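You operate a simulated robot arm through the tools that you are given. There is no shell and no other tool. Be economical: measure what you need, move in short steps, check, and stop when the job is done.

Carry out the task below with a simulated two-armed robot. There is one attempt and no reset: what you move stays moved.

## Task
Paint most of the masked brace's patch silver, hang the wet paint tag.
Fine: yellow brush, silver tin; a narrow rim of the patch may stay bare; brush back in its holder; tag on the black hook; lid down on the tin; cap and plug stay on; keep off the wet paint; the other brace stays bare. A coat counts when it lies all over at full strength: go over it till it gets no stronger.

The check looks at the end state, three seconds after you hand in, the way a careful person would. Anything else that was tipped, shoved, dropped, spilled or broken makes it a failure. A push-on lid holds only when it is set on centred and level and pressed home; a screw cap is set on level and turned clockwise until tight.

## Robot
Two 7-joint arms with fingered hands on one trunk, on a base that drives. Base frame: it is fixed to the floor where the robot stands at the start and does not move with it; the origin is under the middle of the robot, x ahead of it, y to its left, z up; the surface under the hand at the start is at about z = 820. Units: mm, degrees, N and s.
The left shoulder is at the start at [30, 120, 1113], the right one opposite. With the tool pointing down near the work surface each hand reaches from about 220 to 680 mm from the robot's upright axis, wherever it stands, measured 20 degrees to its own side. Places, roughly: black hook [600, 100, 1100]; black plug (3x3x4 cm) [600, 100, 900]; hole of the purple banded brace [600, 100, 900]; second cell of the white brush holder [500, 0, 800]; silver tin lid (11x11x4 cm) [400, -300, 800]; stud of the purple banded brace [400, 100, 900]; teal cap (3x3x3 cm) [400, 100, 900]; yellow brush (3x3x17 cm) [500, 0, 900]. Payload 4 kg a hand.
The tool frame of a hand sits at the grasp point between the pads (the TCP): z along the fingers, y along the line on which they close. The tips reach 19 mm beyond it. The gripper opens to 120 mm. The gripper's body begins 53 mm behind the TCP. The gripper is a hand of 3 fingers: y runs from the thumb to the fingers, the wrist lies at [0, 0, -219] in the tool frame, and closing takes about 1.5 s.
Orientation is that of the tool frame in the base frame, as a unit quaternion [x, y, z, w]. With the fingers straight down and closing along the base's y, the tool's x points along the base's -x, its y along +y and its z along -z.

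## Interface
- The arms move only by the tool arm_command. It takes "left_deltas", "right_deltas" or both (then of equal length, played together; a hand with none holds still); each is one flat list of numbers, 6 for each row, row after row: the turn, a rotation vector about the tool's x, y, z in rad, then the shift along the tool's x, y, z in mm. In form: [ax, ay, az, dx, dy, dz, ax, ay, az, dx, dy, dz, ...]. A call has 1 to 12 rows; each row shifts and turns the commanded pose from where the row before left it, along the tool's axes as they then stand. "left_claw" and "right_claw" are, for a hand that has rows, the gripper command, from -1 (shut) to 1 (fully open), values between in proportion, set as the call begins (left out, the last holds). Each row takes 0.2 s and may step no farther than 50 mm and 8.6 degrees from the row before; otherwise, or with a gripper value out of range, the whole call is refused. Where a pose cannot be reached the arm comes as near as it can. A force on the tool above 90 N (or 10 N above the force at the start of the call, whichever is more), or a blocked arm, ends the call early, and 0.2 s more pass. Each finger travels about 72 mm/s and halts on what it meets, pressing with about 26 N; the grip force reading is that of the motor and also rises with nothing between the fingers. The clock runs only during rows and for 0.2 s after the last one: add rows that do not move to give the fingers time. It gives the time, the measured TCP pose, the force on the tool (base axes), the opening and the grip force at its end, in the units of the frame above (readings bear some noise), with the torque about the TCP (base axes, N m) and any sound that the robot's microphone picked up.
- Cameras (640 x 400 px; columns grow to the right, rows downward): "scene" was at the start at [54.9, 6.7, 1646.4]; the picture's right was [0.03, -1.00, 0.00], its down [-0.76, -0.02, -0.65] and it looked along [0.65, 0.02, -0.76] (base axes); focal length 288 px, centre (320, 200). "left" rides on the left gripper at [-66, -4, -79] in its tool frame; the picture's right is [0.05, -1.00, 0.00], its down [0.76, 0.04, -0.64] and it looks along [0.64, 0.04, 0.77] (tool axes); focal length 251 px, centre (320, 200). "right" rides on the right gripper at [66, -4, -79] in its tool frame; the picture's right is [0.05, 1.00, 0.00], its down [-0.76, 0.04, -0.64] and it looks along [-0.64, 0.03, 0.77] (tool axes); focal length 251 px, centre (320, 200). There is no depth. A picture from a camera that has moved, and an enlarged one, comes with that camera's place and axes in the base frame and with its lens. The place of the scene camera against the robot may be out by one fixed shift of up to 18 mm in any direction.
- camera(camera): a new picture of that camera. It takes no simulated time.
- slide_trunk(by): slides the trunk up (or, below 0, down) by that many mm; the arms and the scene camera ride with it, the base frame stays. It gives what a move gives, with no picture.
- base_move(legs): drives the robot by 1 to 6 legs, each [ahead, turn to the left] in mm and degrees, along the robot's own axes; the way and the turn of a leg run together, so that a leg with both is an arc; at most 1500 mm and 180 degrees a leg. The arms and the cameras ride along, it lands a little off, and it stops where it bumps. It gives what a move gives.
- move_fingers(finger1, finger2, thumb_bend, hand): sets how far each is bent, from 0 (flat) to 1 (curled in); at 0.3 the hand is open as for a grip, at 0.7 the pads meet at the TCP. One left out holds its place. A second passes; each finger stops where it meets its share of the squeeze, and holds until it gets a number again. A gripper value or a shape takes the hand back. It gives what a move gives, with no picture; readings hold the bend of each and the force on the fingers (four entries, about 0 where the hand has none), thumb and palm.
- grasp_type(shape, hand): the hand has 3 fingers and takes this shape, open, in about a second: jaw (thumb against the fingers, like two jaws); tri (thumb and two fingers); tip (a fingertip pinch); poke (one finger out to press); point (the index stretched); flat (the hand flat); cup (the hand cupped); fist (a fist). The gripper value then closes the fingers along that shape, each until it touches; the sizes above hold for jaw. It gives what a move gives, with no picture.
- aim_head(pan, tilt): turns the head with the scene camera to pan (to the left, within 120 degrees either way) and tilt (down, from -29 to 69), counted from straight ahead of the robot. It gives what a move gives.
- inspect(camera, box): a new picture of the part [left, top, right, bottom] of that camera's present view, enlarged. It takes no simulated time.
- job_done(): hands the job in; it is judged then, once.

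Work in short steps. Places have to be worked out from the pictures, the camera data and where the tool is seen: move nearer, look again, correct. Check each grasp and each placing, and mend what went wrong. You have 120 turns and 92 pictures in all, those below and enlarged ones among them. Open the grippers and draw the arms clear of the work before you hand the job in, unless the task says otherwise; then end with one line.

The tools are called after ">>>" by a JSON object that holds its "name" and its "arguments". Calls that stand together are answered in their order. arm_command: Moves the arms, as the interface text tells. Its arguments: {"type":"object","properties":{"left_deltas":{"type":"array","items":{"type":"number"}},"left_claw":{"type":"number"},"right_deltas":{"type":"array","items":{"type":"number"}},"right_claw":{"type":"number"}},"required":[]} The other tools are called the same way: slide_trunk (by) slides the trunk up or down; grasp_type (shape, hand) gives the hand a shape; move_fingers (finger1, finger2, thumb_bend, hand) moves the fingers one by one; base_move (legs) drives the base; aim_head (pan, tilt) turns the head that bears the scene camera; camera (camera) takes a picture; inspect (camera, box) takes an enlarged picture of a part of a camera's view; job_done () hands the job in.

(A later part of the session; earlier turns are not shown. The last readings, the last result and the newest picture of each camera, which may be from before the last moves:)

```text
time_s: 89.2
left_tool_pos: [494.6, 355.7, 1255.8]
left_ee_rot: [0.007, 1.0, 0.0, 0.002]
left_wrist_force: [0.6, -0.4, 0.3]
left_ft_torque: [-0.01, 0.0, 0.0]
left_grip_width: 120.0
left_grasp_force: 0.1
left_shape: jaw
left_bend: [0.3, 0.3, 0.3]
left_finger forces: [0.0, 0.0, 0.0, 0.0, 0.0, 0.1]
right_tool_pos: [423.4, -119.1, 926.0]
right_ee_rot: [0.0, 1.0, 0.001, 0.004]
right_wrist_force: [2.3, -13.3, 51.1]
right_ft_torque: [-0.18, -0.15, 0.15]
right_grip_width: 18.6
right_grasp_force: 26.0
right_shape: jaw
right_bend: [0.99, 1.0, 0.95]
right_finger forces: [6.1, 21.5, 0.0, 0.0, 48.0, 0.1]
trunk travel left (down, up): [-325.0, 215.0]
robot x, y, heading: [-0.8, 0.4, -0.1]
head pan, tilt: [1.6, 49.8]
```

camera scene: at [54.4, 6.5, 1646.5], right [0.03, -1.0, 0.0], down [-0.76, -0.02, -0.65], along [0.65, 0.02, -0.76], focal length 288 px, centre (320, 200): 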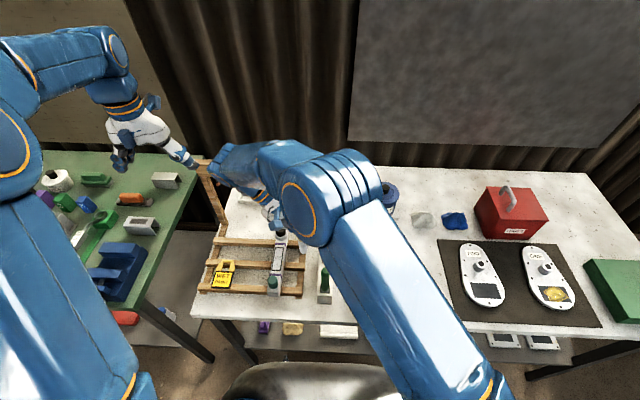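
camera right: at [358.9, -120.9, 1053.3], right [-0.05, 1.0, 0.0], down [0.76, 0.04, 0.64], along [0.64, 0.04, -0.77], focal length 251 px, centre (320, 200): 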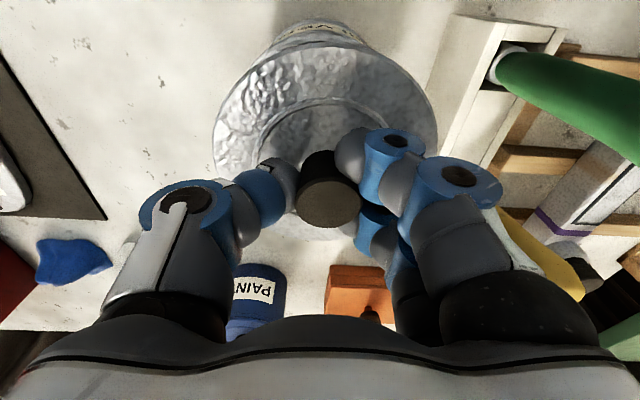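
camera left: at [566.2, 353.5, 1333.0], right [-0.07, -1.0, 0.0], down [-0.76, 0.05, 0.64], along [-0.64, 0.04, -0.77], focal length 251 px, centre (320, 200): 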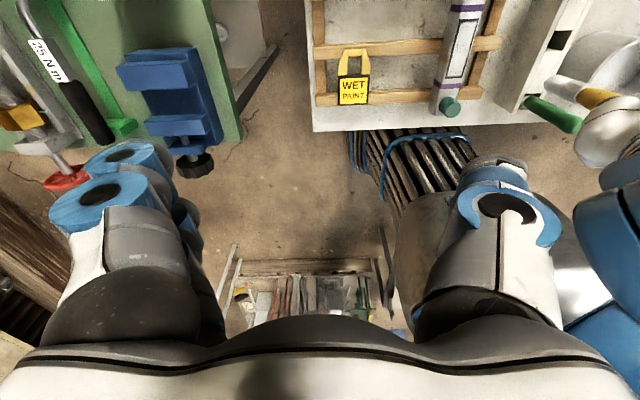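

51 N at z 926. Check how the lid sits before pressing further.

>>> {"name": "camera", "arguments": {"camera": "right"}}

>>> {"name": "inspect", "arguments": {"camera": "scene", "box": [340, 240, 400, 310]}}

```text
17 pictures are left
camera right: at [357.0, -121.7, 1004.4], right [-0.05, 1.0, 0.0], down [0.76, 0.04, 0.65], along [0.65, 0.04, -0.76], focal length 251 px, centre (320, 200)
```

right: 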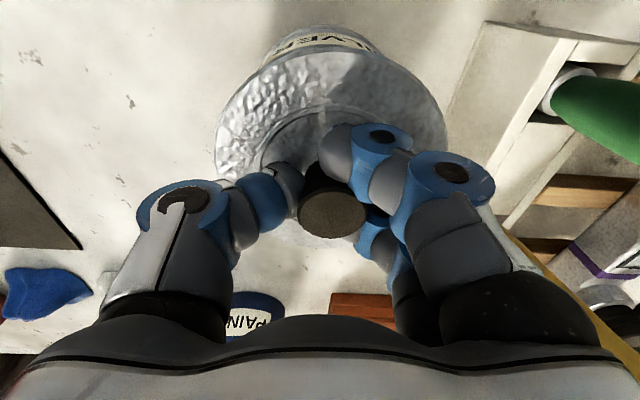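

```text
5.71 times, centred on (370, 275) of scene
camera zoom: at [50.7, 5.8, 1646.9], right [0.03, -1.0, 0.0], down [-0.76, -0.02, -0.65], along [0.65, 0.02, -0.76], focal length 1643 px, centre (34, -229)
```

zoom: 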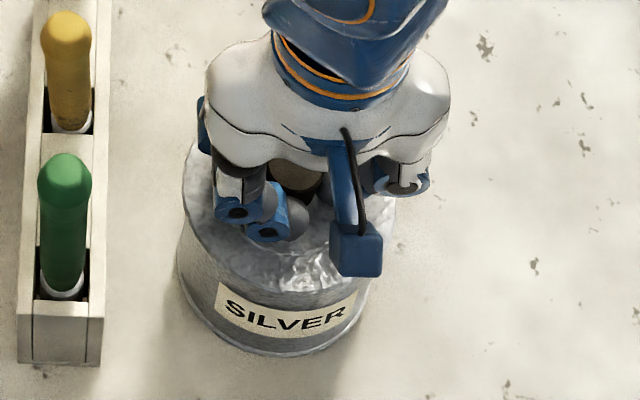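

The knob slid slightly in the grip. Ease off, open, and lift away to inspect the lid seat.

>>> {"name": "arm_command", "arguments": {"right_deltas": [0, 0, 0, 0, 0, -3, 0, 0, 0, 0, 0, 0, 0, 0, 0, 0, 0, 0, 0, 0, 0, 0, 0, 0, 0, 0, 0, 0, 0, 0, 0, 0, 0, 0, 0, 0, 0, 0, 0, 0, 0, 0], "right_claw": 1}}

>>> {"name": "arm_command", "arguments": {"right_deltas": [0, 0, 0, 0, 0, -25, 0, 0, 0, 0, 0, -35, 0, 0, 0, 0, 0, -35, 0, 0, 0, 15, 0, -30, 0, 0, 0, 0, 0, 0]}}

>>> {"name": "inspect", "arguments": {"camera": "right", "box": [220, 0, 420, 160]}}

```text
time_s: 89.9
left_tool_pos: [503.9, 352.7, 1251.4]
left_ee_rot: [0.008, 1.0, 0.001, -0.003]
left_wrist_force: [0.6, -0.8, 0.2]
left_ft_torque: [0.04, 0.04, 0.0]
left_grip_width: 120.0
left_grasp_force: 0.1
left_shape: jaw
left_bend: [0.3, 0.3, 0.3]
left_finger forces: [0.0, 0.1, 0.0, 0.0, 0.0, 0.0]
right_tool_pos: [431.5, -114.5, 927.7]
right_ee_rot: [-0.003, 1.0, 0.008, 0.005]
right_wrist_force: [0.1, 0.3, -0.7]
right_ft_torque: [0.05, 0.09, 0.01]
right_grip_width: 119.7
right_grasp_force: 0.0
right_shape: jaw
right_bend: [0.3, 0.3, 0.3]
right_finger forces: [0.0, 0.0, 0.0, 0.0, 0.1, 0.0]
trunk travel left (down, up): [-325.0, 215.0]
robot x, y, heading: [-2.9, -0.8, 0.1]
head pan, tilt: [1.6, 49.8]
stopped in row 3 (right hand): the force on the tool passed its limit at 96 N (the readings are from after the stop); the commanded pose is now the measured one
```

```text
time_s: 91.1
left_tool_pos: [499.4, 357.9, 1252.6]
left_ee_rot: [0.007, 1.0, 0.0, -0.001]
left_wrist_force: [-1.1, -0.6, 0.1]
left_ft_torque: [0.0, -0.01, -0.02]
left_grip_width: 119.8
left_grasp_force: 0.0
left_shape: jaw
left_bend: [0.3, 0.3, 0.3]
left_finger forces: [0.0, 0.0, 0.0, 0.1, 0.1, 0.1]
right_tool_pos: [411.7, -112.6, 1055.2]
right_ee_rot: [-0.004, 1.0, 0.006, 0.006]
right_wrist_force: [0.0, -0.1, -0.3]
right_ft_torque: [0.0, 0.01, -0.03]
right_grip_width: 120.1
right_grasp_force: 0.0
right_shape: jaw
right_bend: [0.3, 0.3, 0.3]
right_finger forces: [0.1, 0.1, 0.0, 0.1, 0.0, 0.0]
trunk travel left (down, up): [-325.0, 215.0]
robot x, y, heading: [1.0, 2.1, -0.0]
head pan, tilt: [1.6, 49.8]
```

```text
2.50 times, centred on (320, 80) of right
camera zoom: at [345.9, -116.3, 1132.9], right [-0.06, 1.0, 0.01], down [0.76, 0.04, 0.65], along [0.65, 0.05, -0.76], focal length 629 px, centre (320, 500)
```

zoom: 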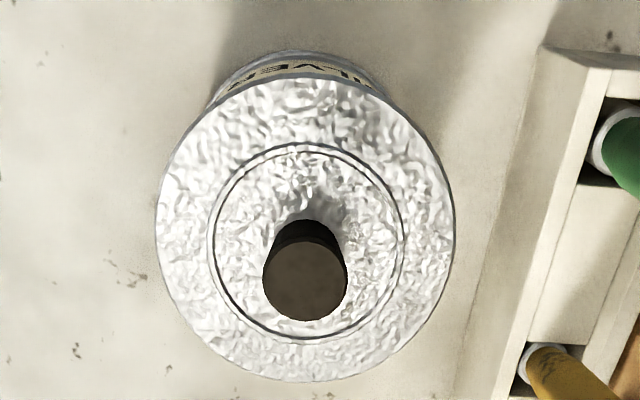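

The lid sits centred and level on the tin at (422, -115), knob top z ≈ 934, but probably not pressed home. I'll close the fingers and press on the knob top.

>>> {"name": "arm_command", "arguments": {"right_deltas": [0, 0, 0, -10.3, -2.9, 0, 0, 0, 0, 0, 0, 20, 0, 0, 0, 0, 0, 20, 0, 0, 0, 0, 0, 0, 0, 0, 0, 0, 0, 0, 0, 0, 0, 0, 0, 0, 0, 0, 0, 0, 0, 0, 0, 0, 0, 0, 0, 0, 0, 0, 0, 0, 0, 30, 0, 0, 0, 0, 0, 20], "right_claw": -1}}

>>> {"name": "camera", "arguments": {"camera": "right"}}

```text
time_s: 93.3
left_tool_pos: [499.5, 357.6, 1252.3]
left_ee_rot: [0.007, 1.0, -0.001, 0.0]
left_wrist_force: [0.1, 0.6, -1.2]
left_ft_torque: [0.0, 0.01, 0.02]
left_grip_width: 119.8
left_grasp_force: 0.0
left_shape: jaw
left_bend: [0.3, 0.3, 0.3]
left_finger forces: [0.1, 0.0, 0.1, 0.0, 0.0, 0.0]
right_tool_pos: [424.2, -115.6, 965.3]
right_ee_rot: [-0.003, 1.0, 0.007, 0.008]
right_wrist_force: [0.0, 0.2, -0.6]
right_ft_torque: [0.01, -0.01, -0.01]
right_grip_width: 0.2
right_grasp_force: 25.3
right_shape: jaw
right_bend: [0.74, 0.74, 0.44]
right_finger forces: [0.1, 0.0, 0.0, 0.0, 0.0, 0.1]
trunk travel left (down, up): [-325.0, 215.0]
robot x, y, heading: [-0.4, -1.8, 0.1]
head pan, tilt: [1.6, 49.8]
```

```text
14 pictures are left
camera right: at [357.4, -119.9, 1043.1], right [-0.06, 1.0, 0.01], down [0.75, 0.04, 0.66], along [0.65, 0.05, -0.76], focal length 251 px, centre (320, 200)
```

right: 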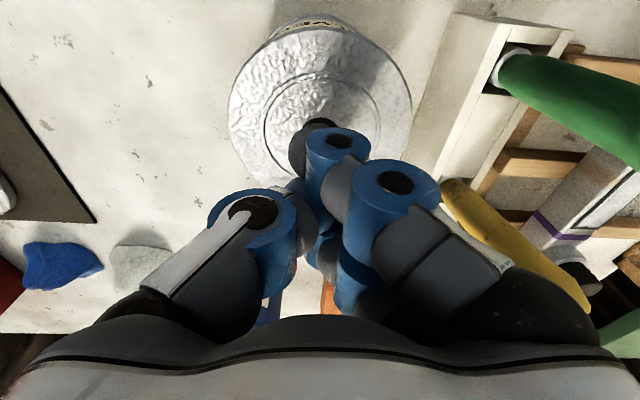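

Fingertips are above the knob. Press down in small steps until the force limits or it seats.

>>> {"name": "arm_command", "arguments": {"right_deltas": [0, 0, 0, 0, 0, 5, 0, 0, 0, 0, 0, 4, 0, 0, 0, 0, 0, 2, 0, 0, 0, 0, 0, 2, 0, 0, 0, 0, 0, 2, 0, 0, 0, 0, 0, 2, 0, 0, 0, 0, 0, 2, 0, 0, 0, 0, 0, 2, 0, 0, 0, 0, 0, 0]}}

```text
time_s: 95.3
left_tool_pos: [494.3, 357.2, 1255.7]
left_ee_rot: [0.008, 1.0, 0.0, 0.003]
left_wrist_force: [-0.1, 0.0, -0.2]
left_ft_torque: [0.0, 0.0, 0.01]
left_grip_width: 119.8
left_grasp_force: 0.1
left_shape: jaw
left_bend: [0.3, 0.3, 0.3]
left_finger forces: [0.0, 0.0, 0.1, 0.0, 0.0, 0.0]
right_tool_pos: [424.0, -114.8, 952.2]
right_ee_rot: [-0.002, 1.0, 0.007, 0.015]
right_wrist_force: [-2.4, -10.4, 84.5]
right_ft_torque: [-0.1, -0.05, 0.39]
right_grip_width: 0.0
right_grasp_force: 25.8
right_shape: jaw
right_bend: [0.75, 0.74, 0.46]
right_finger forces: [0.0, 35.5, 0.0, 0.0, 55.7, 0.1]
trunk travel left (down, up): [-325.0, 215.0]
robot x, y, heading: [-4.3, 0.9, 0.3]
head pan, tilt: [1.6, 49.8]
```

84 N with the knob top at ~933: it barely moved. Back off and look at the seat edge from the scene camera.

>>> {"name": "arm_command", "arguments": {"right_deltas": [0, 0, 0, 0, 0, -30, 0, 0, 0, 0, 0, -40, 0, 0, 0, 0, -30, -30, 0, 0, 0, 0, -45, -10, 0, 0, 0, 0, -45, 0, 0, 0, 0, 0, -30, 0, 0, 0, 0, 0, 0, 0]}}

>>> {"name": "inspect", "arguments": {"camera": "scene", "box": [340, 245, 400, 305]}}

```text
time_s: 96.9
left_tool_pos: [498.5, 357.8, 1252.3]
left_ee_rot: [0.006, 1.0, 0.0, -0.001]
left_wrist_force: [0.5, 0.4, -0.2]
left_ft_torque: [0.0, -0.04, 0.03]
left_grip_width: 119.7
left_grasp_force: 0.1
left_shape: jaw
left_bend: [0.3, 0.3, 0.3]
left_finger forces: [0.0, 0.0, 0.0, 0.0, 0.0, 0.0]
right_tool_pos: [422.6, -265.3, 1053.9]
right_ee_rot: [-0.004, 1.0, 0.006, 0.007]
right_wrist_force: [-0.6, -0.3, 0.4]
right_ft_torque: [-0.03, 0.0, 0.0]
right_grip_width: 0.0
right_grasp_force: 26.1
right_shape: jaw
right_bend: [0.75, 0.75, 0.46]
right_finger forces: [0.0, 0.1, 0.0, 0.0, 0.0, 0.0]
trunk travel left (down, up): [-325.0, 215.0]
robot x, y, heading: [-0.4, -0.3, 0.1]
head pan, tilt: [1.6, 49.8]
```

```text
6.67 times, centred on (370, 275) of scene
camera zoom: at [54.5, 7.3, 1646.4], right [0.03, -1.0, 0.0], down [-0.76, -0.02, -0.65], along [0.65, 0.02, -0.76], focal length 1917 px, centre (-13, -300)
```

zoom: 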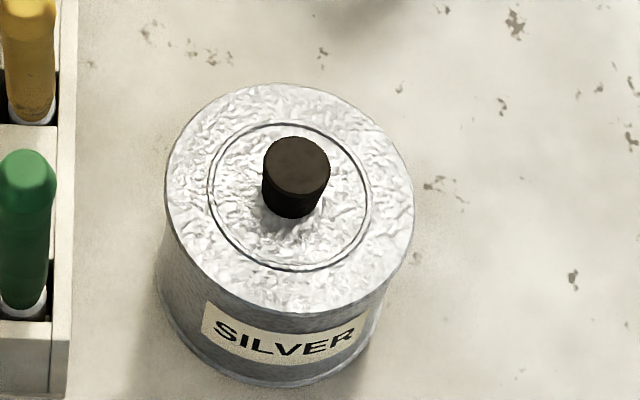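

The lid's edge sits flush on the rim all round, level — pressed home. Now the tag: estimated plate at (423, 300), ~60 mm wide, loop toward +x. Bring the left hand above for a close look.

>>> {"name": "arm_command", "arguments": {"left_deltas": [0, 0, 0, 9.8, -9.6, 38.7, 0, 0, 0, 9.8, -9.6, 38.7, 0, 0, 0, 9.8, -9.6, 38.7, 0, 0, 0, 9.8, -9.6, 38.7, 0, 0, 0, 9.8, -9.6, 38.7, 0, 0, 0, 9.8, -9.6, 38.7, 0, 0, 0, 0, 0, 0], "left_claw": 1}}

>>> {"name": "inspect", "arguments": {"camera": "left", "box": [180, 0, 460, 175]}}

>>> {"name": "inspect", "arguments": {"camera": "scene", "box": [190, 155, 320, 235]}}

```text
time_s: 98.5
left_tool_pos: [439.3, 299.3, 1020.6]
left_ee_rot: [0.007, 1.0, 0.0, 0.0]
left_wrist_force: [-0.1, -0.6, 0.5]
left_ft_torque: [-0.03, -0.03, -0.02]
left_grip_width: 119.9
left_grasp_force: 0.0
left_shape: jaw
left_bend: [0.3, 0.3, 0.3]
left_finger forces: [0.1, 0.0, 0.0, 0.1, 0.1, 0.0]
right_tool_pos: [421.7, -265.2, 1052.0]
right_ee_rot: [-0.002, 1.0, 0.006, 0.008]
right_wrist_force: [0.0, -0.5, -0.4]
right_ft_torque: [-0.01, -0.01, 0.01]
right_grip_width: 0.0
right_grasp_force: 26.5
right_shape: jaw
right_bend: [0.75, 0.75, 0.46]
right_finger forces: [0.1, 0.0, 0.0, 0.0, 0.0, 0.0]
trunk travel left (down, up): [-325.0, 215.0]
robot x, y, heading: [4.1, -0.3, 0.2]
head pan, tilt: [1.6, 49.8]
```

```text
2.29 times, centred on (320, 88) of left
camera zoom: at [506.7, 295.6, 1101.0], right [-0.07, -1.0, 0.0], down [-0.76, 0.05, 0.64], along [-0.64, 0.04, -0.77], focal length 575 px, centre (320, 457)
```

zoom: 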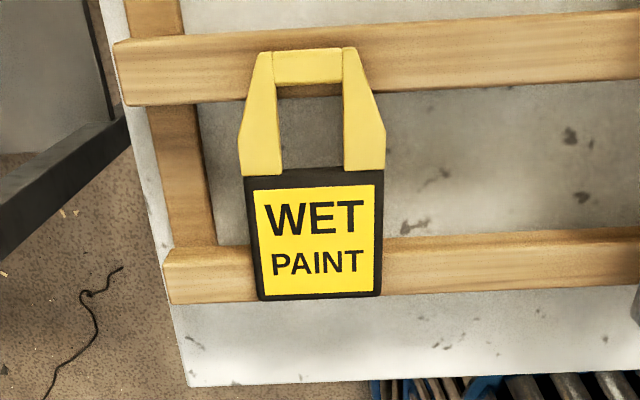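

```text
4.92 times, centred on (255, 195) of scene
camera zoom: at [54.2, 6.9, 1646.5], right [0.03, -1.0, 0.0], down [-0.76, -0.02, -0.65], along [0.65, 0.02, -0.76], focal length 1416 px, centre (640, 225)
```

zoom: 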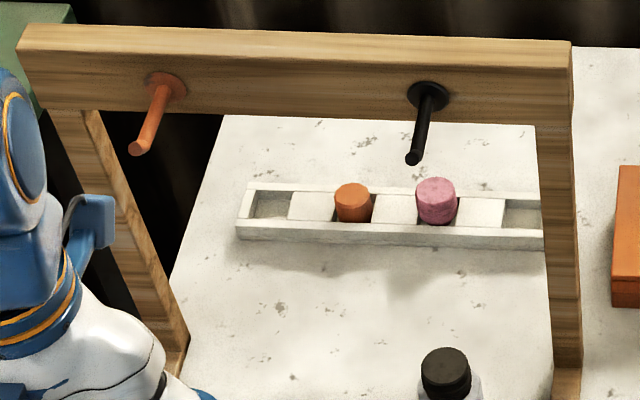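

Tag plate ≈ x 395–447, y 274–330, z ≈ 855, loop to x 486; the gap between the bars is x 420–470. I'll grip the side edges near x 443 with the tips in that gap, opening preset to ~80 mm.

>>> {"name": "arm_command", "arguments": {"left_deltas": [0, 0, 0, -3.7, 2.7, 30, 0, 0, 0, 0, 0, 35, 0, 0, 0, 0, 0, 35, 0, 0, 0, 0, 0, 30, 0, 0, 0, 0, 0, 15, 0, 0, 0, 0, 0, 12, 0, 0, 0, 0, 0, 5, 0, 0, 0, 0, 0, 0], "left_claw": 0.35}}

>>> {"name": "camera", "arguments": {"camera": "left"}}

```text
time_s: 100.3
left_tool_pos: [442.7, 302.8, 857.7]
left_ee_rot: [0.007, 1.0, -0.001, 0.0]
left_wrist_force: [-0.2, -0.7, 0.9]
left_ft_torque: [0.0, 0.0, -0.01]
left_grip_width: 81.5
left_grasp_force: 0.2
left_shape: jaw
left_bend: [0.28, 0.28, 0.14]
left_finger forces: [0.0, 0.0, 0.0, 0.0, 0.1, 0.0]
right_tool_pos: [420.9, -266.3, 1053.4]
right_ee_rot: [-0.003, 1.0, 0.006, 0.007]
right_wrist_force: [0.6, -0.8, 1.1]
right_ft_torque: [-0.01, 0.0, 0.01]
right_grip_width: 0.0
right_grasp_force: 26.1
right_shape: jaw
right_bend: [0.75, 0.75, 0.46]
right_finger forces: [0.0, 0.1, 0.0, 0.0, 0.0, 0.1]
trunk travel left (down, up): [-325.0, 215.0]
robot x, y, heading: [0.2, 0.4, 0.0]
head pan, tilt: [1.6, 49.8]
```

```text
10 pictures are left
camera left: at [509.7, 299.2, 937.6], right [-0.07, -1.0, 0.0], down [-0.76, 0.05, 0.64], along [-0.64, 0.04, -0.77], focal length 251 px, centre (320, 200)
```

left: 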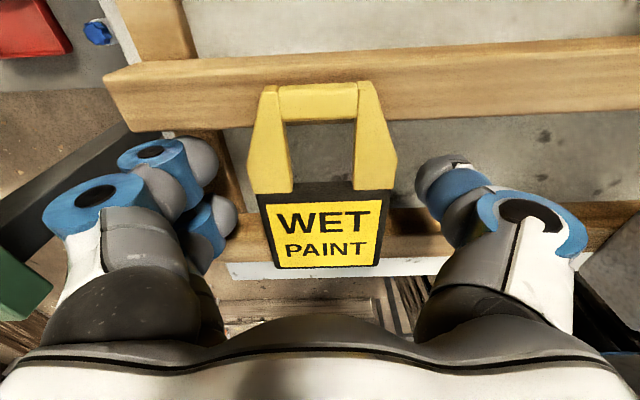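

Fingers straddle the tag freely. Close the grip.

>>> {"name": "arm_command", "arguments": {"left_deltas": [0, 0, 0, 0, 0, 0, 0, 0, 0, 0, 0, 0, 0, 0, 0, 0, 0, 0, 0, 0, 0, 0, 0, 0, 0, 0, 0, 0, 0, 0, 0, 0, 0, 0, 0, 0, 0, 0, 0, 0, 0, 0], "left_claw": -1}}

>>> {"name": "arm_command", "arguments": {"left_deltas": [0, 0, 0, 0, 0, -5, 0, 0, 0, 0, 0, -10, 0, 0, 0, 0, 0, -20, 0, 0, 0, 0, 0, -30, 0, 0, 0, 0, 0, 0]}}

>>> {"name": "camera", "arguments": {"camera": "left"}}

```text
time_s: 101.9
left_tool_pos: [443.9, 301.0, 857.7]
left_ee_rot: [0.007, 1.0, 0.0, 0.0]
left_wrist_force: [-0.4, -0.1, 0.6]
left_ft_torque: [0.0, 0.01, -0.01]
left_grip_width: 49.5
left_grasp_force: 25.9
left_shape: jaw
left_bend: [0.37, 0.37, 0.96]
left_finger forces: [10.9, 11.1, 0.0, 0.1, 24.0, 0.0]
right_tool_pos: [421.5, -266.6, 1052.6]
right_ee_rot: [-0.003, 1.0, 0.006, 0.007]
right_wrist_force: [1.1, 0.4, 0.4]
right_ft_torque: [0.0, 0.01, 0.0]
right_grip_width: 0.2
right_grasp_force: 25.6
right_shape: jaw
right_bend: [0.75, 0.75, 0.46]
right_finger forces: [0.0, 0.0, 0.0, 0.0, 0.1, 0.1]
trunk travel left (down, up): [-325.0, 215.0]
robot x, y, heading: [0.0, 0.5, -0.3]
head pan, tilt: [1.6, 49.8]
```

```text
time_s: 103.1
left_tool_pos: [441.7, 304.4, 920.8]
left_ee_rot: [0.006, 1.0, 0.0, 0.0]
left_wrist_force: [-0.2, 0.3, -0.5]
left_ft_torque: [0.02, 0.01, 0.01]
left_grip_width: 49.3
left_grasp_force: 26.4
left_shape: jaw
left_bend: [0.37, 0.37, 0.96]
left_finger forces: [10.8, 11.1, 0.0, 0.0, 24.1, 0.0]
right_tool_pos: [422.6, -266.3, 1052.4]
right_ee_rot: [-0.003, 1.0, 0.006, 0.007]
right_wrist_force: [0.1, 0.2, -0.2]
right_ft_torque: [-0.05, -0.01, 0.03]
right_grip_width: 0.2
right_grasp_force: 25.8
right_shape: jaw
right_bend: [0.75, 0.75, 0.46]
right_finger forces: [0.0, 0.0, 0.0, 0.0, 0.1, 0.0]
trunk travel left (down, up): [-325.0, 215.0]
robot x, y, heading: [3.7, -0.3, -0.1]
head pan, tilt: [1.6, 49.8]
```

```text
9 pictures are left
camera left: at [509.7, 299.9, 1001.6], right [-0.07, -1.0, 0.0], down [-0.76, 0.05, 0.64], along [-0.64, 0.04, -0.76], focal length 251 px, centre (320, 200)
```

left: 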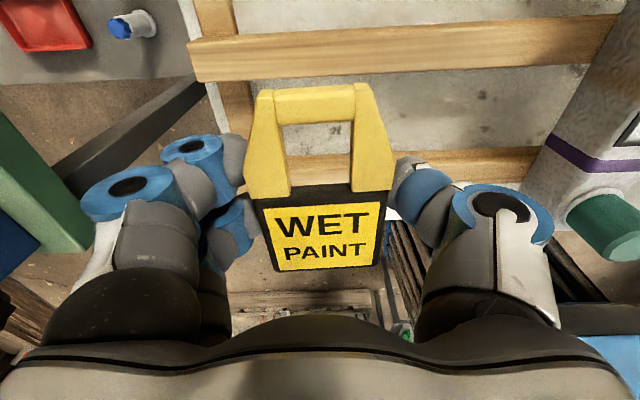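

The tag is firmly held; its loop opening (≈26×28 mm) is centred 19 mm ahead of the TCP. Raise it and pitch the hand 65° forward so the loop points up, then look at the hook.

>>> {"name": "arm_command", "arguments": {"left_deltas": [0, 0, 0, -2.5, -20, -38, 0, 0, 0, -2.5, -20, -38, 0, 0, 0, -2.5, -20, -38, 0, 0, 0, -2.5, -20, -36, 0, -0.1418, 0, 0, 0, 0, 0, -0.1418, 0, 0, 0, 0, 0, -0.1418, 0, 0, 0, 0, 0, -0.1418, 0, 0, 0, 0, 0, -0.1418, 0, 0, 0, 0, 0, -0.1418, 0, 0, 0, 0, 0, -0.1418, 0, 0, 0, 0, 0, -0.1418, 0, 0, 0, 0]}}

>>> {"name": "arm_command", "arguments": {"left_deltas": [0, 0, 0, 0, -25, 0, 0, 0, 0, 0, -25, 0, 0, 0, 0, 0, -25, 0, 0, 0, 0, 0, 0, 0]}}

>>> {"name": "camera", "arguments": {"camera": "left"}}

```text
time_s: 105.7
left_tool_pos: [457.9, 224.1, 1071.3]
left_ee_rot: [0.004, 0.843, -0.003, 0.538]
left_wrist_force: [0.3, 0.3, -0.7]
left_ft_torque: [0.01, 0.01, -0.02]
left_grip_width: 49.1
left_grasp_force: 25.7
left_shape: jaw
left_bend: [0.37, 0.37, 0.96]
left_finger forces: [10.4, 10.8, 0.0, 0.0, 23.9, 0.0]
left hand out of reach, approached as far as the arm can: row 12
right_tool_pos: [422.3, -265.4, 1052.8]
right_ee_rot: [-0.003, 1.0, 0.006, 0.007]
right_wrist_force: [-0.6, 0.0, -0.2]
right_ft_torque: [-0.02, -0.04, 0.01]
right_grip_width: 0.1
right_grasp_force: 25.9
right_shape: jaw
right_bend: [0.75, 0.75, 0.46]
right_finger forces: [0.0, 0.0, 0.0, 0.0, 0.1, 0.0]
trunk travel left (down, up): [-325.0, 215.0]
robot x, y, heading: [-0.2, -1.2, 0.2]
head pan, tilt: [1.6, 49.8]
```

```text
time_s: 106.7
left_tool_pos: [460.5, 150.9, 1070.3]
left_ee_rot: [0.005, 0.843, -0.003, 0.537]
left_wrist_force: [-0.8, -0.3, 0.0]
left_ft_torque: [0.01, -0.03, -0.02]
left_grip_width: 49.1
left_grasp_force: 25.9
left_shape: jaw
left_bend: [0.37, 0.37, 0.96]
left_finger forces: [10.1, 10.6, 0.1, 0.0, 24.0, 0.0]
left hand out of reach, approached as far as the arm can: row 1
right_tool_pos: [421.3, -264.9, 1053.1]
right_ee_rot: [-0.003, 1.0, 0.007, 0.007]
right_wrist_force: [0.2, -0.9, 0.8]
right_ft_torque: [0.0, 0.03, -0.01]
right_grip_width: 0.1
right_grasp_force: 26.3
right_shape: jaw
right_bend: [0.75, 0.75, 0.46]
right_finger forces: [0.0, 0.0, 0.1, 0.1, 0.0, 0.1]
trunk travel left (down, up): [-325.0, 215.0]
robot x, y, heading: [-4.2, -1.5, 0.1]
head pan, tilt: [1.6, 49.8]
```

```text
8 pictures are left
camera left: at [417.9, 148.9, 1164.6], right [-0.04, -1.0, -0.05], down [-0.91, 0.05, -0.42], along [0.42, 0.03, -0.91], focal length 251 px, centre (320, 200)
```

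left: 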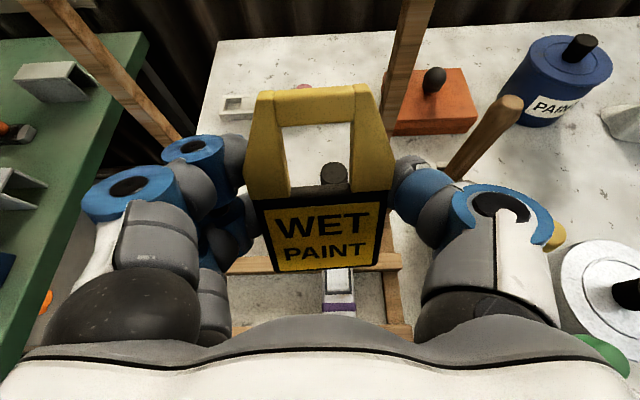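

The hook is just above the view. Move to about (480, 136, 1090), still clear of the hook, and look again.

>>> {"name": "arm_command", "arguments": {"left_deltas": [0, 0, 0, -13.3, -7.5, 4.8, 0, 0, 0, -13.3, -7.5, 4.8, 0, 0, 0, 0, 0, 0]}}

>>> {"name": "camera", "arguments": {"camera": "left"}}

```text
time_s: 107.5
left_tool_pos: [479.6, 133.8, 1088.8]
left_ee_rot: [0.007, 0.844, -0.005, 0.537]
left_wrist_force: [0.3, 0.3, -0.3]
left_ft_torque: [-0.01, -0.01, -0.01]
left_grip_width: 49.3
left_grasp_force: 25.5
left_shape: jaw
left_bend: [0.37, 0.37, 0.96]
left_finger forces: [10.1, 10.6, 0.0, 0.0, 23.8, 0.0]
right_tool_pos: [422.0, -266.5, 1053.7]
right_ee_rot: [-0.003, 1.0, 0.006, 0.008]
right_wrist_force: [0.2, -0.7, 0.2]
right_ft_torque: [0.02, -0.02, -0.02]
right_grip_width: 0.1
right_grasp_force: 26.3
right_shape: jaw
right_bend: [0.75, 0.75, 0.46]
right_finger forces: [0.0, 0.0, 0.0, 0.0, 0.0, 0.0]
trunk travel left (down, up): [-325.0, 215.0]
robot x, y, heading: [1.3, -2.5, -0.0]
head pan, tilt: [1.6, 49.8]
```

```text
7 pictures are left
camera left: at [437.9, 132.7, 1184.3], right [-0.04, -1.0, -0.05], down [-0.91, 0.05, -0.42], along [0.42, 0.03, -0.91], focal length 251 px, centre (320, 200)
```

left: 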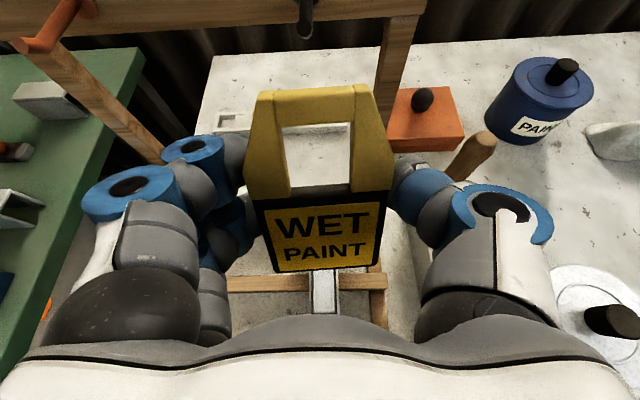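

Peg tip ≈ (552, 138, 1113). Approach to TCP (520, 138, 1096), just short of the peg, and recheck.

>>> {"name": "arm_command", "arguments": {"left_deltas": [0, 0, 0, -11.6, 2, 16.7, 0, 0, 0, -11.6, 2, 16.7, 0, 0, 0, 0, 0, 0]}}

>>> {"name": "camera", "arguments": {"camera": "left"}}

```text
time_s: 108.3
left_tool_pos: [519.5, 137.9, 1097.2]
left_ee_rot: [0.005, 0.843, -0.003, 0.538]
left_wrist_force: [0.5, -0.5, -0.8]
left_ft_torque: [-0.02, 0.0, 0.0]
left_grip_width: 49.4
left_grasp_force: 25.8
left_shape: jaw
left_bend: [0.37, 0.37, 0.96]
left_finger forces: [10.0, 10.5, 0.1, 0.0, 23.9, 0.0]
right_tool_pos: [421.9, -265.0, 1052.7]
right_ee_rot: [-0.002, 1.0, 0.006, 0.008]
right_wrist_force: [0.4, -0.2, -0.9]
right_ft_torque: [0.03, 0.0, 0.01]
right_grip_width: 0.1
right_grasp_force: 26.1
right_shape: jaw
right_bend: [0.75, 0.75, 0.46]
right_finger forces: [0.0, 0.0, 0.0, 0.0, 0.0, 0.0]
trunk travel left (down, up): [-325.0, 215.0]
robot x, y, heading: [-1.1, -3.6, 0.1]
head pan, tilt: [1.6, 49.8]
```

```text
6 pictures are left
camera left: at [476.7, 136.4, 1192.0], right [-0.04, -1.0, -0.05], down [-0.91, 0.05, -0.42], along [0.42, 0.03, -0.91], focal length 251 px, centre (320, 200)
```

left: 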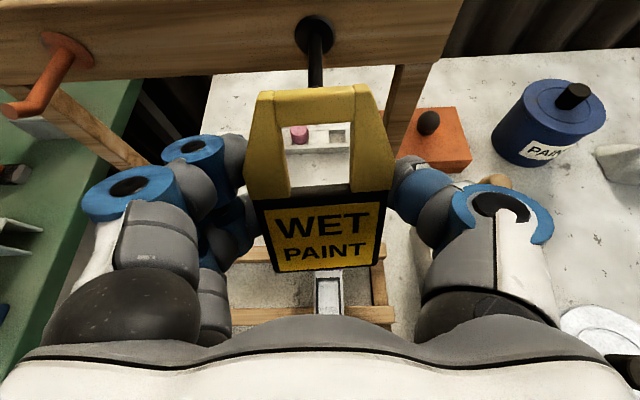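

Peg base at ≈ (605, 139.5, 1112), in line with the loop opening (centre z ≈ 1113, y ≈ 139). Move forward 22 mm and check force.

>>> {"name": "arm_command", "arguments": {"left_deltas": [0, 0, 0, -3.1, 0, 6.64, 0, 0, 0, -3.1, 0, 6.64, 0, 0, 0, -3.1, 0, 6.64, 0, 0, 0, 0, 0, 0]}}

>>> {"name": "inspect", "arguments": {"camera": "left", "box": [220, 0, 420, 200]}}

```text
time_s: 109.3
left_tool_pos: [540.7, 138.1, 1097.6]
left_ee_rot: [0.006, 0.844, -0.004, 0.537]
left_wrist_force: [-0.3, -1.0, -1.5]
left_ft_torque: [0.01, 0.0, -0.01]
left_grip_width: 49.2
left_grasp_force: 25.8
left_shape: jaw
left_bend: [0.37, 0.37, 0.96]
left_finger forces: [10.0, 10.3, 0.1, 0.1, 23.8, 0.0]
right_tool_pos: [422.2, -266.7, 1053.3]
right_ee_rot: [-0.003, 1.0, 0.006, 0.008]
right_wrist_force: [-0.6, 0.0, -0.5]
right_ft_torque: [0.0, 0.03, -0.02]
right_grip_width: 0.0
right_grasp_force: 25.8
right_shape: jaw
right_bend: [0.75, 0.75, 0.46]
right_finger forces: [0.0, 0.1, 0.0, 0.0, 0.1, 0.0]
trunk travel left (down, up): [-325.0, 215.0]
robot x, y, heading: [-1.0, -0.3, -0.3]
head pan, tilt: [1.6, 49.8]
```

```text
2.00 times, centred on (320, 100) of left
camera zoom: at [498.5, 136.0, 1191.5], right [-0.04, -1.0, -0.05], down [-0.91, 0.05, -0.42], along [0.42, 0.03, -0.91], focal length 503 px, centre (320, 400)
```

zoom: 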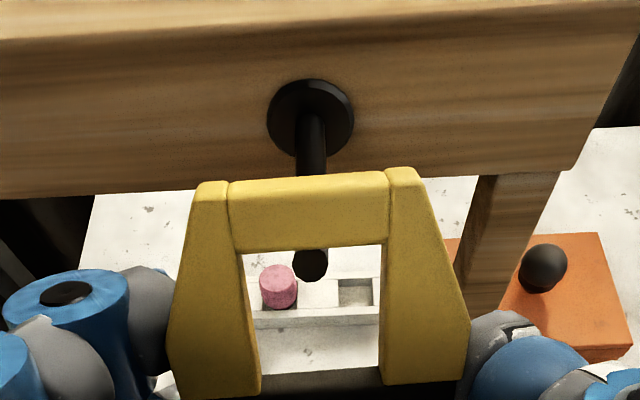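

The peg tip shows inside the loop opening; aligned. Advance 27 mm more so the peg passes well through.

>>> {"name": "arm_command", "arguments": {"left_deltas": [0, 0, 0, -3.8, 0, 8.15, 0, 0, 0, -3.8, 0, 8.15, 0, 0, 0, -3.8, 0, 8.15, 0, 0, 0, 0, 0, 0]}}

>>> {"name": "inspect", "arguments": {"camera": "left", "box": [220, 0, 420, 200]}}

```text
time_s: 110.3
left_tool_pos: [566.9, 136.3, 1096.2]
left_ee_rot: [0.006, 0.843, -0.004, 0.537]
left_wrist_force: [-0.9, -0.4, -1.3]
left_ft_torque: [0.01, 0.0, 0.01]
left_grip_width: 35.6
left_grasp_force: 26.0
left_shape: jaw
left_bend: [0.44, 0.44, 1.0]
left_finger forces: [0.2, 4.2, 0.1, 0.0, 4.6, 0.0]
right_tool_pos: [420.4, -266.4, 1053.5]
right_ee_rot: [-0.003, 1.0, 0.006, 0.006]
right_wrist_force: [-0.6, 0.3, -0.2]
right_ft_torque: [-0.02, 0.03, 0.03]
right_grip_width: 0.1
right_grasp_force: 26.0
right_shape: jaw
right_bend: [0.75, 0.75, 0.46]
right_finger forces: [0.0, 0.0, 0.0, 0.1, 0.0, 0.0]
trunk travel left (down, up): [-325.0, 215.0]
robot x, y, heading: [3.2, -0.6, 0.1]
head pan, tilt: [1.6, 49.8]
```

```text
2.00 times, centred on (320, 100) of left
camera zoom: at [524.8, 135.5, 1191.2], right [-0.04, -1.0, -0.05], down [-0.91, 0.05, -0.42], along [0.42, 0.03, -0.91], focal length 503 px, centre (320, 400)
```

zoom: 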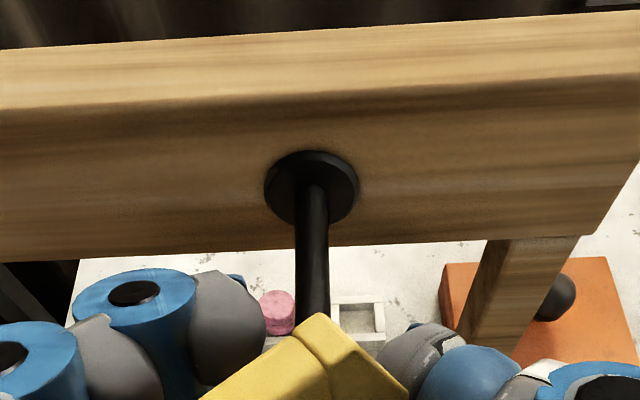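

The tag has shifted in the grip (opening 35.6). Look at the whole view before doing anything.

>>> {"name": "camera", "arguments": {"camera": "left"}}

```text
3 pictures are left
camera left: at [524.8, 135.5, 1191.2], right [-0.04, -1.0, -0.05], down [-0.91, 0.05, -0.42], along [0.42, 0.03, -0.91], focal length 251 px, centre (320, 200)
```

left: 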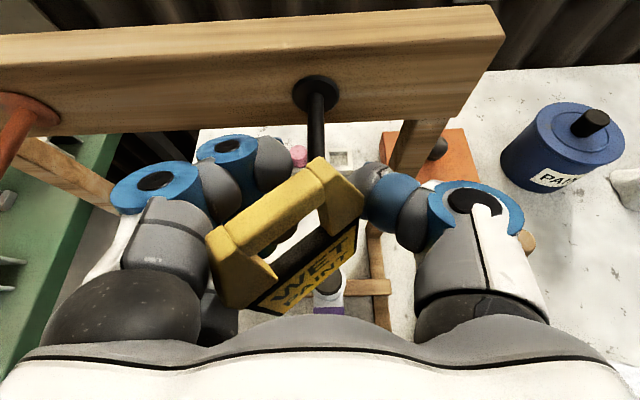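

The tag was pushed back and yawed by the peg; the grip is light. First a no-move hold to read the settled grip.

>>> {"name": "arm_command", "arguments": {"left_deltas": [0, 0, 0, 0, 0, 0, 0, 0, 0, 0, 0, 0]}}

```text
time_s: 110.9
left_tool_pos: [566.7, 136.4, 1097.1]
left_ee_rot: [0.007, 0.844, -0.005, 0.537]
left_wrist_force: [-0.4, 1.0, -0.1]
left_ft_torque: [-0.01, -0.01, 0.03]
left_grip_width: 35.7
left_grasp_force: 26.4
left_shape: jaw
left_bend: [0.44, 0.44, 1.0]
left_finger forces: [0.2, 4.2, 0.0, 0.0, 4.6, 0.0]
right_tool_pos: [421.8, -266.1, 1051.8]
right_ee_rot: [-0.002, 1.0, 0.005, 0.007]
right_wrist_force: [-0.6, 0.3, -0.8]
right_ft_torque: [0.03, -0.02, 0.03]
right_grip_width: 0.0
right_grasp_force: 26.2
right_shape: jaw
right_bend: [0.75, 0.75, 0.46]
right_finger forces: [0.0, 0.0, 0.1, 0.0, 0.1, 0.0]
trunk travel left (down, up): [-325.0, 215.0]
robot x, y, heading: [1.0, 4.7, 0.1]
head pan, tilt: [1.6, 49.8]
```

Settled with no load on the wrist, so the peg isn't pushing on it now. Check from the scene camera how loop and peg relate.

>>> {"name": "inspect", "arguments": {"camera": "scene", "box": [240, 150, 310, 200]}}

```text
8.00 times, centred on (275, 175) of scene
camera zoom: at [54.8, 6.7, 1646.4], right [0.03, -1.0, 0.0], down [-0.76, -0.02, -0.65], along [0.65, 0.02, -0.76], focal length 2300 px, centre (680, 400)
```

zoom: 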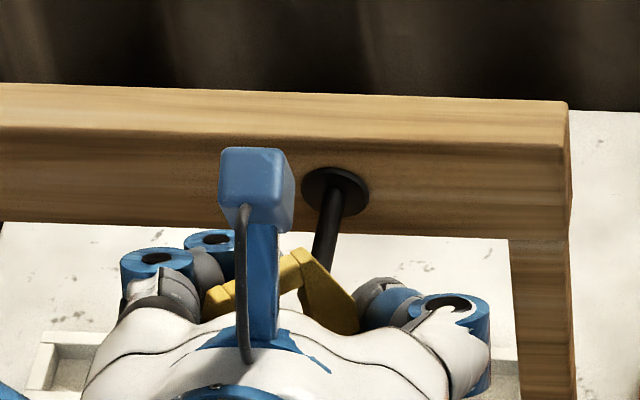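

The peg tip is visible inside the opening, past the bar: the loop is already over the peg, just shallowly. Advance 9 mm more, watching force.

>>> {"name": "arm_command", "arguments": {"left_deltas": [0, 0, 0, -1.27, 0, 2.72, 0, 0, 0, -1.27, 0, 2.72, 0, 0, 0, -1.27, 0, 2.72, 0, 0, 0, 0, 0, 0]}}

```text
time_s: 111.9
left_tool_pos: [577.2, 136.3, 1096.7]
left_ee_rot: [0.005, 0.844, -0.003, 0.536]
left_wrist_force: [-1.6, -0.7, -1.2]
left_ft_torque: [0.04, -0.03, -0.02]
left_grip_width: 35.8
left_grasp_force: 25.8
left_shape: jaw
left_bend: [0.45, 0.44, 1.0]
left_finger forces: [0.0, 4.2, 0.1, 0.1, 4.2, 0.1]
right_tool_pos: [421.6, -265.7, 1052.6]
right_ee_rot: [-0.003, 1.0, 0.006, 0.007]
right_wrist_force: [-0.3, -0.4, 0.2]
right_ft_torque: [-0.02, 0.02, 0.02]
right_grip_width: 0.0
right_grasp_force: 26.3
right_shape: jaw
right_bend: [0.75, 0.75, 0.46]
right_finger forces: [0.0, 0.0, 0.0, 0.1, 0.0, 0.1]
trunk travel left (down, up): [-325.0, 215.0]
robot x, y, heading: [-2.9, -2.4, -0.2]
head pan, tilt: [1.6, 49.8]
```

Free movement. Lower 6 mm to feel whether the bar rests on the peg.

>>> {"name": "arm_command", "arguments": {"left_deltas": [0, 0, 0, 1.81, 0, 0.85, 0, 0, 0, 1.81, 0, 0.85, 0, 0, 0, 1.81, 0, 0.85, 0, 0, 0, 0, 0, 0]}}

```text
time_s: 112.9
left_tool_pos: [576.6, 137.8, 1090.9]
left_ee_rot: [0.006, 0.844, -0.004, 0.536]
left_wrist_force: [-0.1, 0.0, 0.5]
left_ft_torque: [0.0, -0.02, -0.02]
left_grip_width: 35.7
left_grasp_force: 26.0
left_shape: jaw
left_bend: [0.45, 0.44, 1.0]
left_finger forces: [0.0, 4.1, 0.1, 0.0, 4.5, 0.0]
right_tool_pos: [420.4, -266.7, 1053.1]
right_ee_rot: [-0.002, 1.0, 0.006, 0.006]
right_wrist_force: [-0.1, 0.0, 0.6]
right_ft_torque: [-0.01, 0.01, -0.01]
right_grip_width: 0.1
right_grasp_force: 26.2
right_shape: jaw
right_bend: [0.75, 0.75, 0.46]
right_finger forces: [0.0, 0.0, 0.0, 0.1, 0.0, 0.0]
trunk travel left (down, up): [-325.0, 215.0]
robot x, y, heading: [-0.1, 0.4, -0.0]
head pan, tilt: [1.6, 49.8]
```

No contact yet; lower 6 mm more.

>>> {"name": "arm_command", "arguments": {"left_deltas": [0, 0, 0, 1.81, 0, 0.85, 0, 0, 0, 1.81, 0, 0.85, 0, 0, 0, 1.81, 0, 0.85, 0, 0, 0, 0, 0, 0]}}

```text
time_s: 113.9
left_tool_pos: [575.5, 137.1, 1084.9]
left_ee_rot: [0.006, 0.844, -0.004, 0.537]
left_wrist_force: [-1.3, -0.6, 0.6]
left_ft_torque: [-0.02, -0.01, 0.0]
left_grip_width: 35.8
left_grasp_force: 26.4
left_shape: jaw
left_bend: [0.45, 0.44, 1.0]
left_finger forces: [0.1, 4.1, 0.1, 0.0, 4.5, 0.0]
right_tool_pos: [422.0, -267.2, 1053.3]
right_ee_rot: [-0.002, 1.0, 0.007, 0.008]
right_wrist_force: [-0.3, -0.1, 0.1]
right_ft_torque: [0.02, 0.0, 0.0]
right_grip_width: 0.2
right_grasp_force: 25.9
right_shape: jaw
right_bend: [0.75, 0.75, 0.46]
right_finger forces: [0.0, 0.1, 0.0, 0.0, 0.0, 0.0]
trunk travel left (down, up): [-325.0, 215.0]
robot x, y, heading: [1.2, -0.7, 0.0]
head pan, tilt: [1.6, 49.8]
```

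Still free. Lower another 6 mm.

>>> {"name": "arm_command", "arguments": {"left_deltas": [0, 0, 0, 1.81, 0, 0.85, 0, 0, 0, 1.81, 0, 0.85, 0, 0, 0, 1.81, 0, 0.85, 0, 0, 0, 0, 0, 0]}}

```text
time_s: 114.9
left_tool_pos: [575.7, 136.5, 1080.1]
left_ee_rot: [0.006, 0.844, -0.004, 0.537]
left_wrist_force: [-1.9, -0.7, -0.1]
left_ft_torque: [0.0, -0.04, 0.01]
left_grip_width: 35.5
left_grasp_force: 25.7
left_shape: jaw
left_bend: [0.45, 0.44, 1.0]
left_finger forces: [0.0, 4.3, 0.0, 0.0, 4.5, 0.1]
right_tool_pos: [421.8, -265.4, 1053.1]
right_ee_rot: [-0.003, 1.0, 0.005, 0.007]
right_wrist_force: [-0.7, 1.0, -0.3]
right_ft_torque: [-0.02, 0.01, 0.01]
right_grip_width: 0.0
right_grasp_force: 26.0
right_shape: jaw
right_bend: [0.75, 0.75, 0.46]
right_finger forces: [0.1, 0.1, 0.0, 0.0, 0.1, 0.0]
trunk travel left (down, up): [-325.0, 215.0]
robot x, y, heading: [-3.8, -1.0, -0.0]
head pan, tilt: [1.6, 49.8]
```

Nothing felt over 18 mm; I need to see. One left-hand picture.

>>> {"name": "camera", "arguments": {"camera": "left"}}

```text
1 pictures are left
camera left: at [534.2, 134.9, 1173.4], right [-0.04, -1.0, -0.05], down [-0.91, 0.05, -0.42], along [0.42, 0.03, -0.91], focal length 251 px, centre (320, 200)
```

left: 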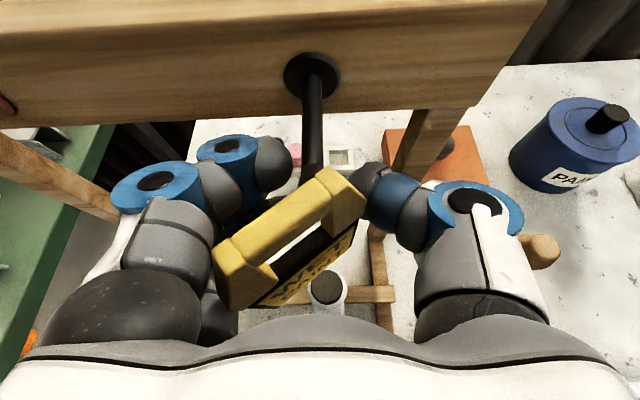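

The bar has stayed at the peg's height while the hand went down: it's resting on the peg near its tip. Lift 7 mm, advance 13 mm, then lower again to seat it deeper.

>>> {"name": "arm_command", "arguments": {"left_deltas": [0, 0, 0, -3.2, 0, -1.5, 0, 0, 0, -3.2, 0, -1.5, 0, 0, 0, -1.84, 0, 3.95, 0, 0, 0, -1.84, 0, 3.95, 0, 0, 0, -1.84, 0, 3.95, 0, 0, 0, 0, 0, 0]}}

```text
time_s: 116.3
left_tool_pos: [588.1, 135.3, 1086.7]
left_ee_rot: [0.007, 0.844, -0.004, 0.537]
left_wrist_force: [-0.8, -1.6, -0.3]
left_ft_torque: [0.02, -0.01, 0.0]
left_grip_width: 35.6
left_grasp_force: 25.6
left_shape: jaw
left_bend: [0.45, 0.44, 1.0]
left_finger forces: [0.0, 3.3, 0.1, 0.0, 4.8, 0.0]
right_tool_pos: [421.0, -266.7, 1053.0]
right_ee_rot: [-0.003, 1.0, 0.006, 0.007]
right_wrist_force: [-0.4, 1.1, 0.5]
right_ft_torque: [0.0, -0.03, 0.01]
right_grip_width: 0.0
right_grasp_force: 25.8
right_shape: jaw
right_bend: [0.75, 0.75, 0.46]
right_finger forces: [0.1, 0.1, 0.0, 0.0, 0.1, 0.1]
trunk travel left (down, up): [-325.0, 215.0]
robot x, y, heading: [4.0, 1.3, 0.1]
head pan, tilt: [1.6, 49.8]
```

No resistance. Use the last picture now, enlarged on the loop and peg, to confirm the peg is through the loop.

>>> {"name": "inspect", "arguments": {"camera": "left", "box": [200, 80, 420, 300]}}

```text
1.82 times, centred on (310, 190) of left
camera zoom: at [546.9, 133.5, 1180.7], right [-0.04, -1.0, -0.05], down [-0.91, 0.05, -0.42], along [0.42, 0.03, -0.91], focal length 457 px, centre (338, 218)
```

zoom: 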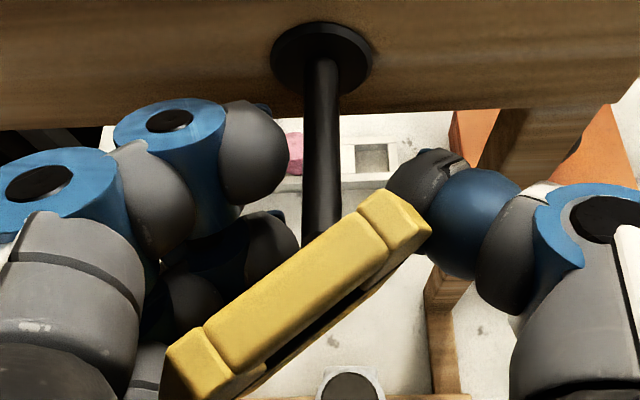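

Re-triangulating all views, the peg is really lower: axis z ≈ 1103, x 574–620, y ≈ 138.5, and its tip is now right at the loop opening, with the tag yawed ~28°. I'll back off 8 mm, yaw the hand -0.3 rad to square the tag, re-centre it and lower 5 mm.

>>> {"name": "arm_command", "arguments": {"left_deltas": [0, 0, 0, 1.7, 0, -3.6, 0, 0, 0, 1.7, 0, -3.6, 0.0907, 0, 0.0423, 0, 0, 0, 0.0907, 0, 0.0423, 0, 0, 0, 0.0907, 0, 0.0423, 0, 0, 0, 0, 0, 0, 4.4, -10.1, 2.4, 0, 0, 0, 0, 0, 0]}}

```text
time_s: 117.9
left_tool_pos: [577.4, 128.7, 1081.3]
left_ee_rot: [0.131, 0.833, -0.083, 0.531]
left_wrist_force: [-0.7, 6.6, 1.3]
left_ft_torque: [-0.07, -0.05, 0.09]
left_grip_width: 36.5
left_grasp_force: 26.5
left_shape: jaw
left_bend: [0.42, 0.44, 1.0]
left_finger forces: [5.1, 4.0, 0.0, 0.0, 4.2, 0.0]
right_tool_pos: [421.8, -265.7, 1053.3]
right_ee_rot: [-0.003, 1.0, 0.007, 0.007]
right_wrist_force: [-0.7, 0.8, -0.7]
right_ft_torque: [0.0, -0.01, -0.01]
right_grip_width: 0.0
right_grasp_force: 26.1
right_shape: jaw
right_bend: [0.75, 0.75, 0.46]
right_finger forces: [0.0, 0.0, 0.0, 0.0, 0.0, 0.0]
trunk travel left (down, up): [-325.0, 215.0]
robot x, y, heading: [-1.1, -3.1, -0.0]
head pan, tilt: [1.6, 49.8]
```

A 6.6 N side force appeared: something is bearing on the peg from +y. Shift 6 mm back to +y to relieve it.

>>> {"name": "arm_command", "arguments": {"left_deltas": [0, 0, 0, 0.38, 2.85, -0.8, 0, 0, 0, 0.38, 2.85, -0.8, 0, 0, 0, 0, 0, 0]}}

```text
time_s: 118.7
left_tool_pos: [577.0, 133.1, 1081.3]
left_ee_rot: [0.133, 0.833, -0.085, 0.53]
left_wrist_force: [0.5, 1.3, -1.1]
left_ft_torque: [0.01, 0.0, -0.01]
left_grip_width: 35.7
left_grasp_force: 25.7
left_shape: jaw
left_bend: [0.44, 0.44, 1.0]
left_finger forces: [0.7, 3.8, 0.1, 0.0, 4.2, 0.0]
right_tool_pos: [422.6, -265.4, 1052.6]
right_ee_rot: [-0.003, 1.0, 0.006, 0.007]
right_wrist_force: [0.0, 0.1, -0.3]
right_ft_torque: [0.0, 0.02, 0.0]
right_grip_width: 0.0
right_grasp_force: 25.6
right_shape: jaw
right_bend: [0.75, 0.75, 0.46]
right_finger forces: [0.0, 0.1, 0.1, 0.1, 0.0, 0.0]
trunk travel left (down, up): [-325.0, 215.0]
robot x, y, heading: [-1.6, -0.5, -0.1]
head pan, tilt: [1.6, 49.8]
```

Relieved. Advance in 7 mm steps along the peg (21 mm), then read grip and force.

>>> {"name": "arm_command", "arguments": {"left_deltas": [0, 0, 0, -2.83, 2.07, 6.06, 0, 0, 0, -2.83, 2.07, 6.06, 0, 0, 0, 0, 0, 0]}}

>>> {"name": "arm_command", "arguments": {"left_deltas": [0, 0, 0, -2.83, 2.07, 6.06, 0, 0, 0, 0, 0, 0]}}

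```text
time_s: 119.5
left_tool_pos: [593.2, 133.1, 1081.8]
left_ee_rot: [0.133, 0.834, -0.085, 0.529]
left_wrist_force: [-1.6, -0.8, -0.4]
left_ft_torque: [-0.02, 0.03, 0.04]
left_grip_width: 35.5
left_grasp_force: 26.1
left_shape: jaw
left_bend: [0.44, 0.44, 1.0]
left_finger forces: [1.4, 2.7, 0.0, 0.1, 4.5, 0.1]
right_tool_pos: [421.9, -267.8, 1053.8]
right_ee_rot: [-0.003, 1.0, 0.005, 0.008]
right_wrist_force: [-0.4, 1.1, 1.1]
right_ft_torque: [-0.02, 0.0, 0.0]
right_grip_width: 0.0
right_grasp_force: 26.3
right_shape: jaw
right_bend: [0.75, 0.75, 0.46]
right_finger forces: [0.0, 0.1, 0.0, 0.1, 0.0, 0.0]
trunk travel left (down, up): [-325.0, 215.0]
robot x, y, heading: [-0.3, -1.0, -0.2]
head pan, tilt: [1.6, 49.8]
```

```text
time_s: 120.1
left_tool_pos: [598.6, 133.0, 1081.1]
left_ee_rot: [0.132, 0.833, -0.085, 0.531]
left_wrist_force: [-10.3, 1.3, 2.4]
left_ft_torque: [0.02, -0.11, 0.22]
left_grip_width: 35.3
left_grasp_force: 26.2
left_shape: jaw
left_bend: [0.45, 0.44, 1.0]
left_finger forces: [8.0, 1.3, 0.0, 0.0, 3.1, 2.9]
right_tool_pos: [419.0, -265.9, 1053.3]
right_ee_rot: [-0.002, 1.0, 0.006, 0.008]
right_wrist_force: [-0.6, 0.6, 0.0]
right_ft_torque: [-0.01, 0.0, 0.02]
right_grip_width: 0.1
right_grasp_force: 26.0
right_shape: jaw
right_bend: [0.75, 0.75, 0.46]
right_finger forces: [0.1, 0.0, 0.0, 0.1, 0.1, 0.0]
trunk travel left (down, up): [-325.0, 215.0]
robot x, y, heading: [1.7, -0.7, -0.2]
head pan, tilt: [1.6, 49.8]
```

The fingertip met the rail (10 N, offset +21 mm, z≈1088 = rail's lower edge); by my geometry the peg tip is just ~6 mm through the opening. Back off 2 mm, lower 10 mm so the fingers pass under the rail, then advance 16 mm.

>>> {"name": "arm_command", "arguments": {"left_deltas": [0, 0, 0, 0.8, -0.6, -1.7, 0, 0, 0, 4.53, 0, 2.1, 0, 0, 0, 4.53, 0, 2.1, 0, 0, 0, 0, 0, 0]}}

>>> {"name": "arm_command", "arguments": {"left_deltas": [0, 0, 0, -2.2, 1.58, 4.63, 0, 0, 0, -2.2, 1.58, 4.63, 0, 0, 0, 0, 0, 0]}}

```text
time_s: 121.1
left_tool_pos: [597.9, 131.7, 1071.0]
left_ee_rot: [0.132, 0.833, -0.084, 0.531]
left_wrist_force: [-0.3, -1.8, 0.9]
left_ft_torque: [0.06, 0.01, 0.04]
left_grip_width: 34.6
left_grasp_force: 25.3
left_shape: jaw
left_bend: [0.45, 0.44, 1.0]
left_finger forces: [0.1, 0.8, 0.0, 0.0, 2.1, 0.6]
right_tool_pos: [422.8, -266.8, 1052.4]
right_ee_rot: [-0.003, 1.0, 0.006, 0.008]
right_wrist_force: [0.5, -1.1, -0.4]
right_ft_torque: [-0.01, 0.02, 0.0]
right_grip_width: 0.0
right_grasp_force: 26.0
right_shape: jaw
right_bend: [0.75, 0.75, 0.46]
right_finger forces: [0.1, 0.0, 0.0, 0.0, 0.0, 0.0]
trunk travel left (down, up): [-325.0, 215.0]
robot x, y, heading: [0.3, 3.0, -0.2]
head pan, tilt: [1.6, 49.8]
```

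```text
time_s: 121.9
left_tool_pos: [605.6, 132.1, 1071.2]
left_ee_rot: [0.132, 0.834, -0.084, 0.53]
left_wrist_force: [-21.6, 2.8, 2.7]
left_ft_torque: [0.07, -0.28, 0.59]
left_grip_width: 34.1
left_grasp_force: 26.0
left_shape: jaw
left_bend: [0.47, 0.44, 1.0]
left_finger forces: [21.1, 0.7, 0.0, 0.1, 1.4, 0.4]
right_tool_pos: [418.3, -266.1, 1054.5]
right_ee_rot: [-0.002, 1.0, 0.007, 0.008]
right_wrist_force: [-0.3, -0.3, 1.0]
right_ft_torque: [-0.02, -0.01, 0.0]
right_grip_width: 0.0
right_grasp_force: 26.2
right_shape: jaw
right_bend: [0.75, 0.75, 0.46]
right_finger forces: [0.0, 0.1, 0.1, 0.0, 0.1, 0.0]
trunk travel left (down, up): [-325.0, 215.0]
robot x, y, heading: [1.7, 0.9, 0.1]
head pan, tilt: [1.6, 49.8]
```

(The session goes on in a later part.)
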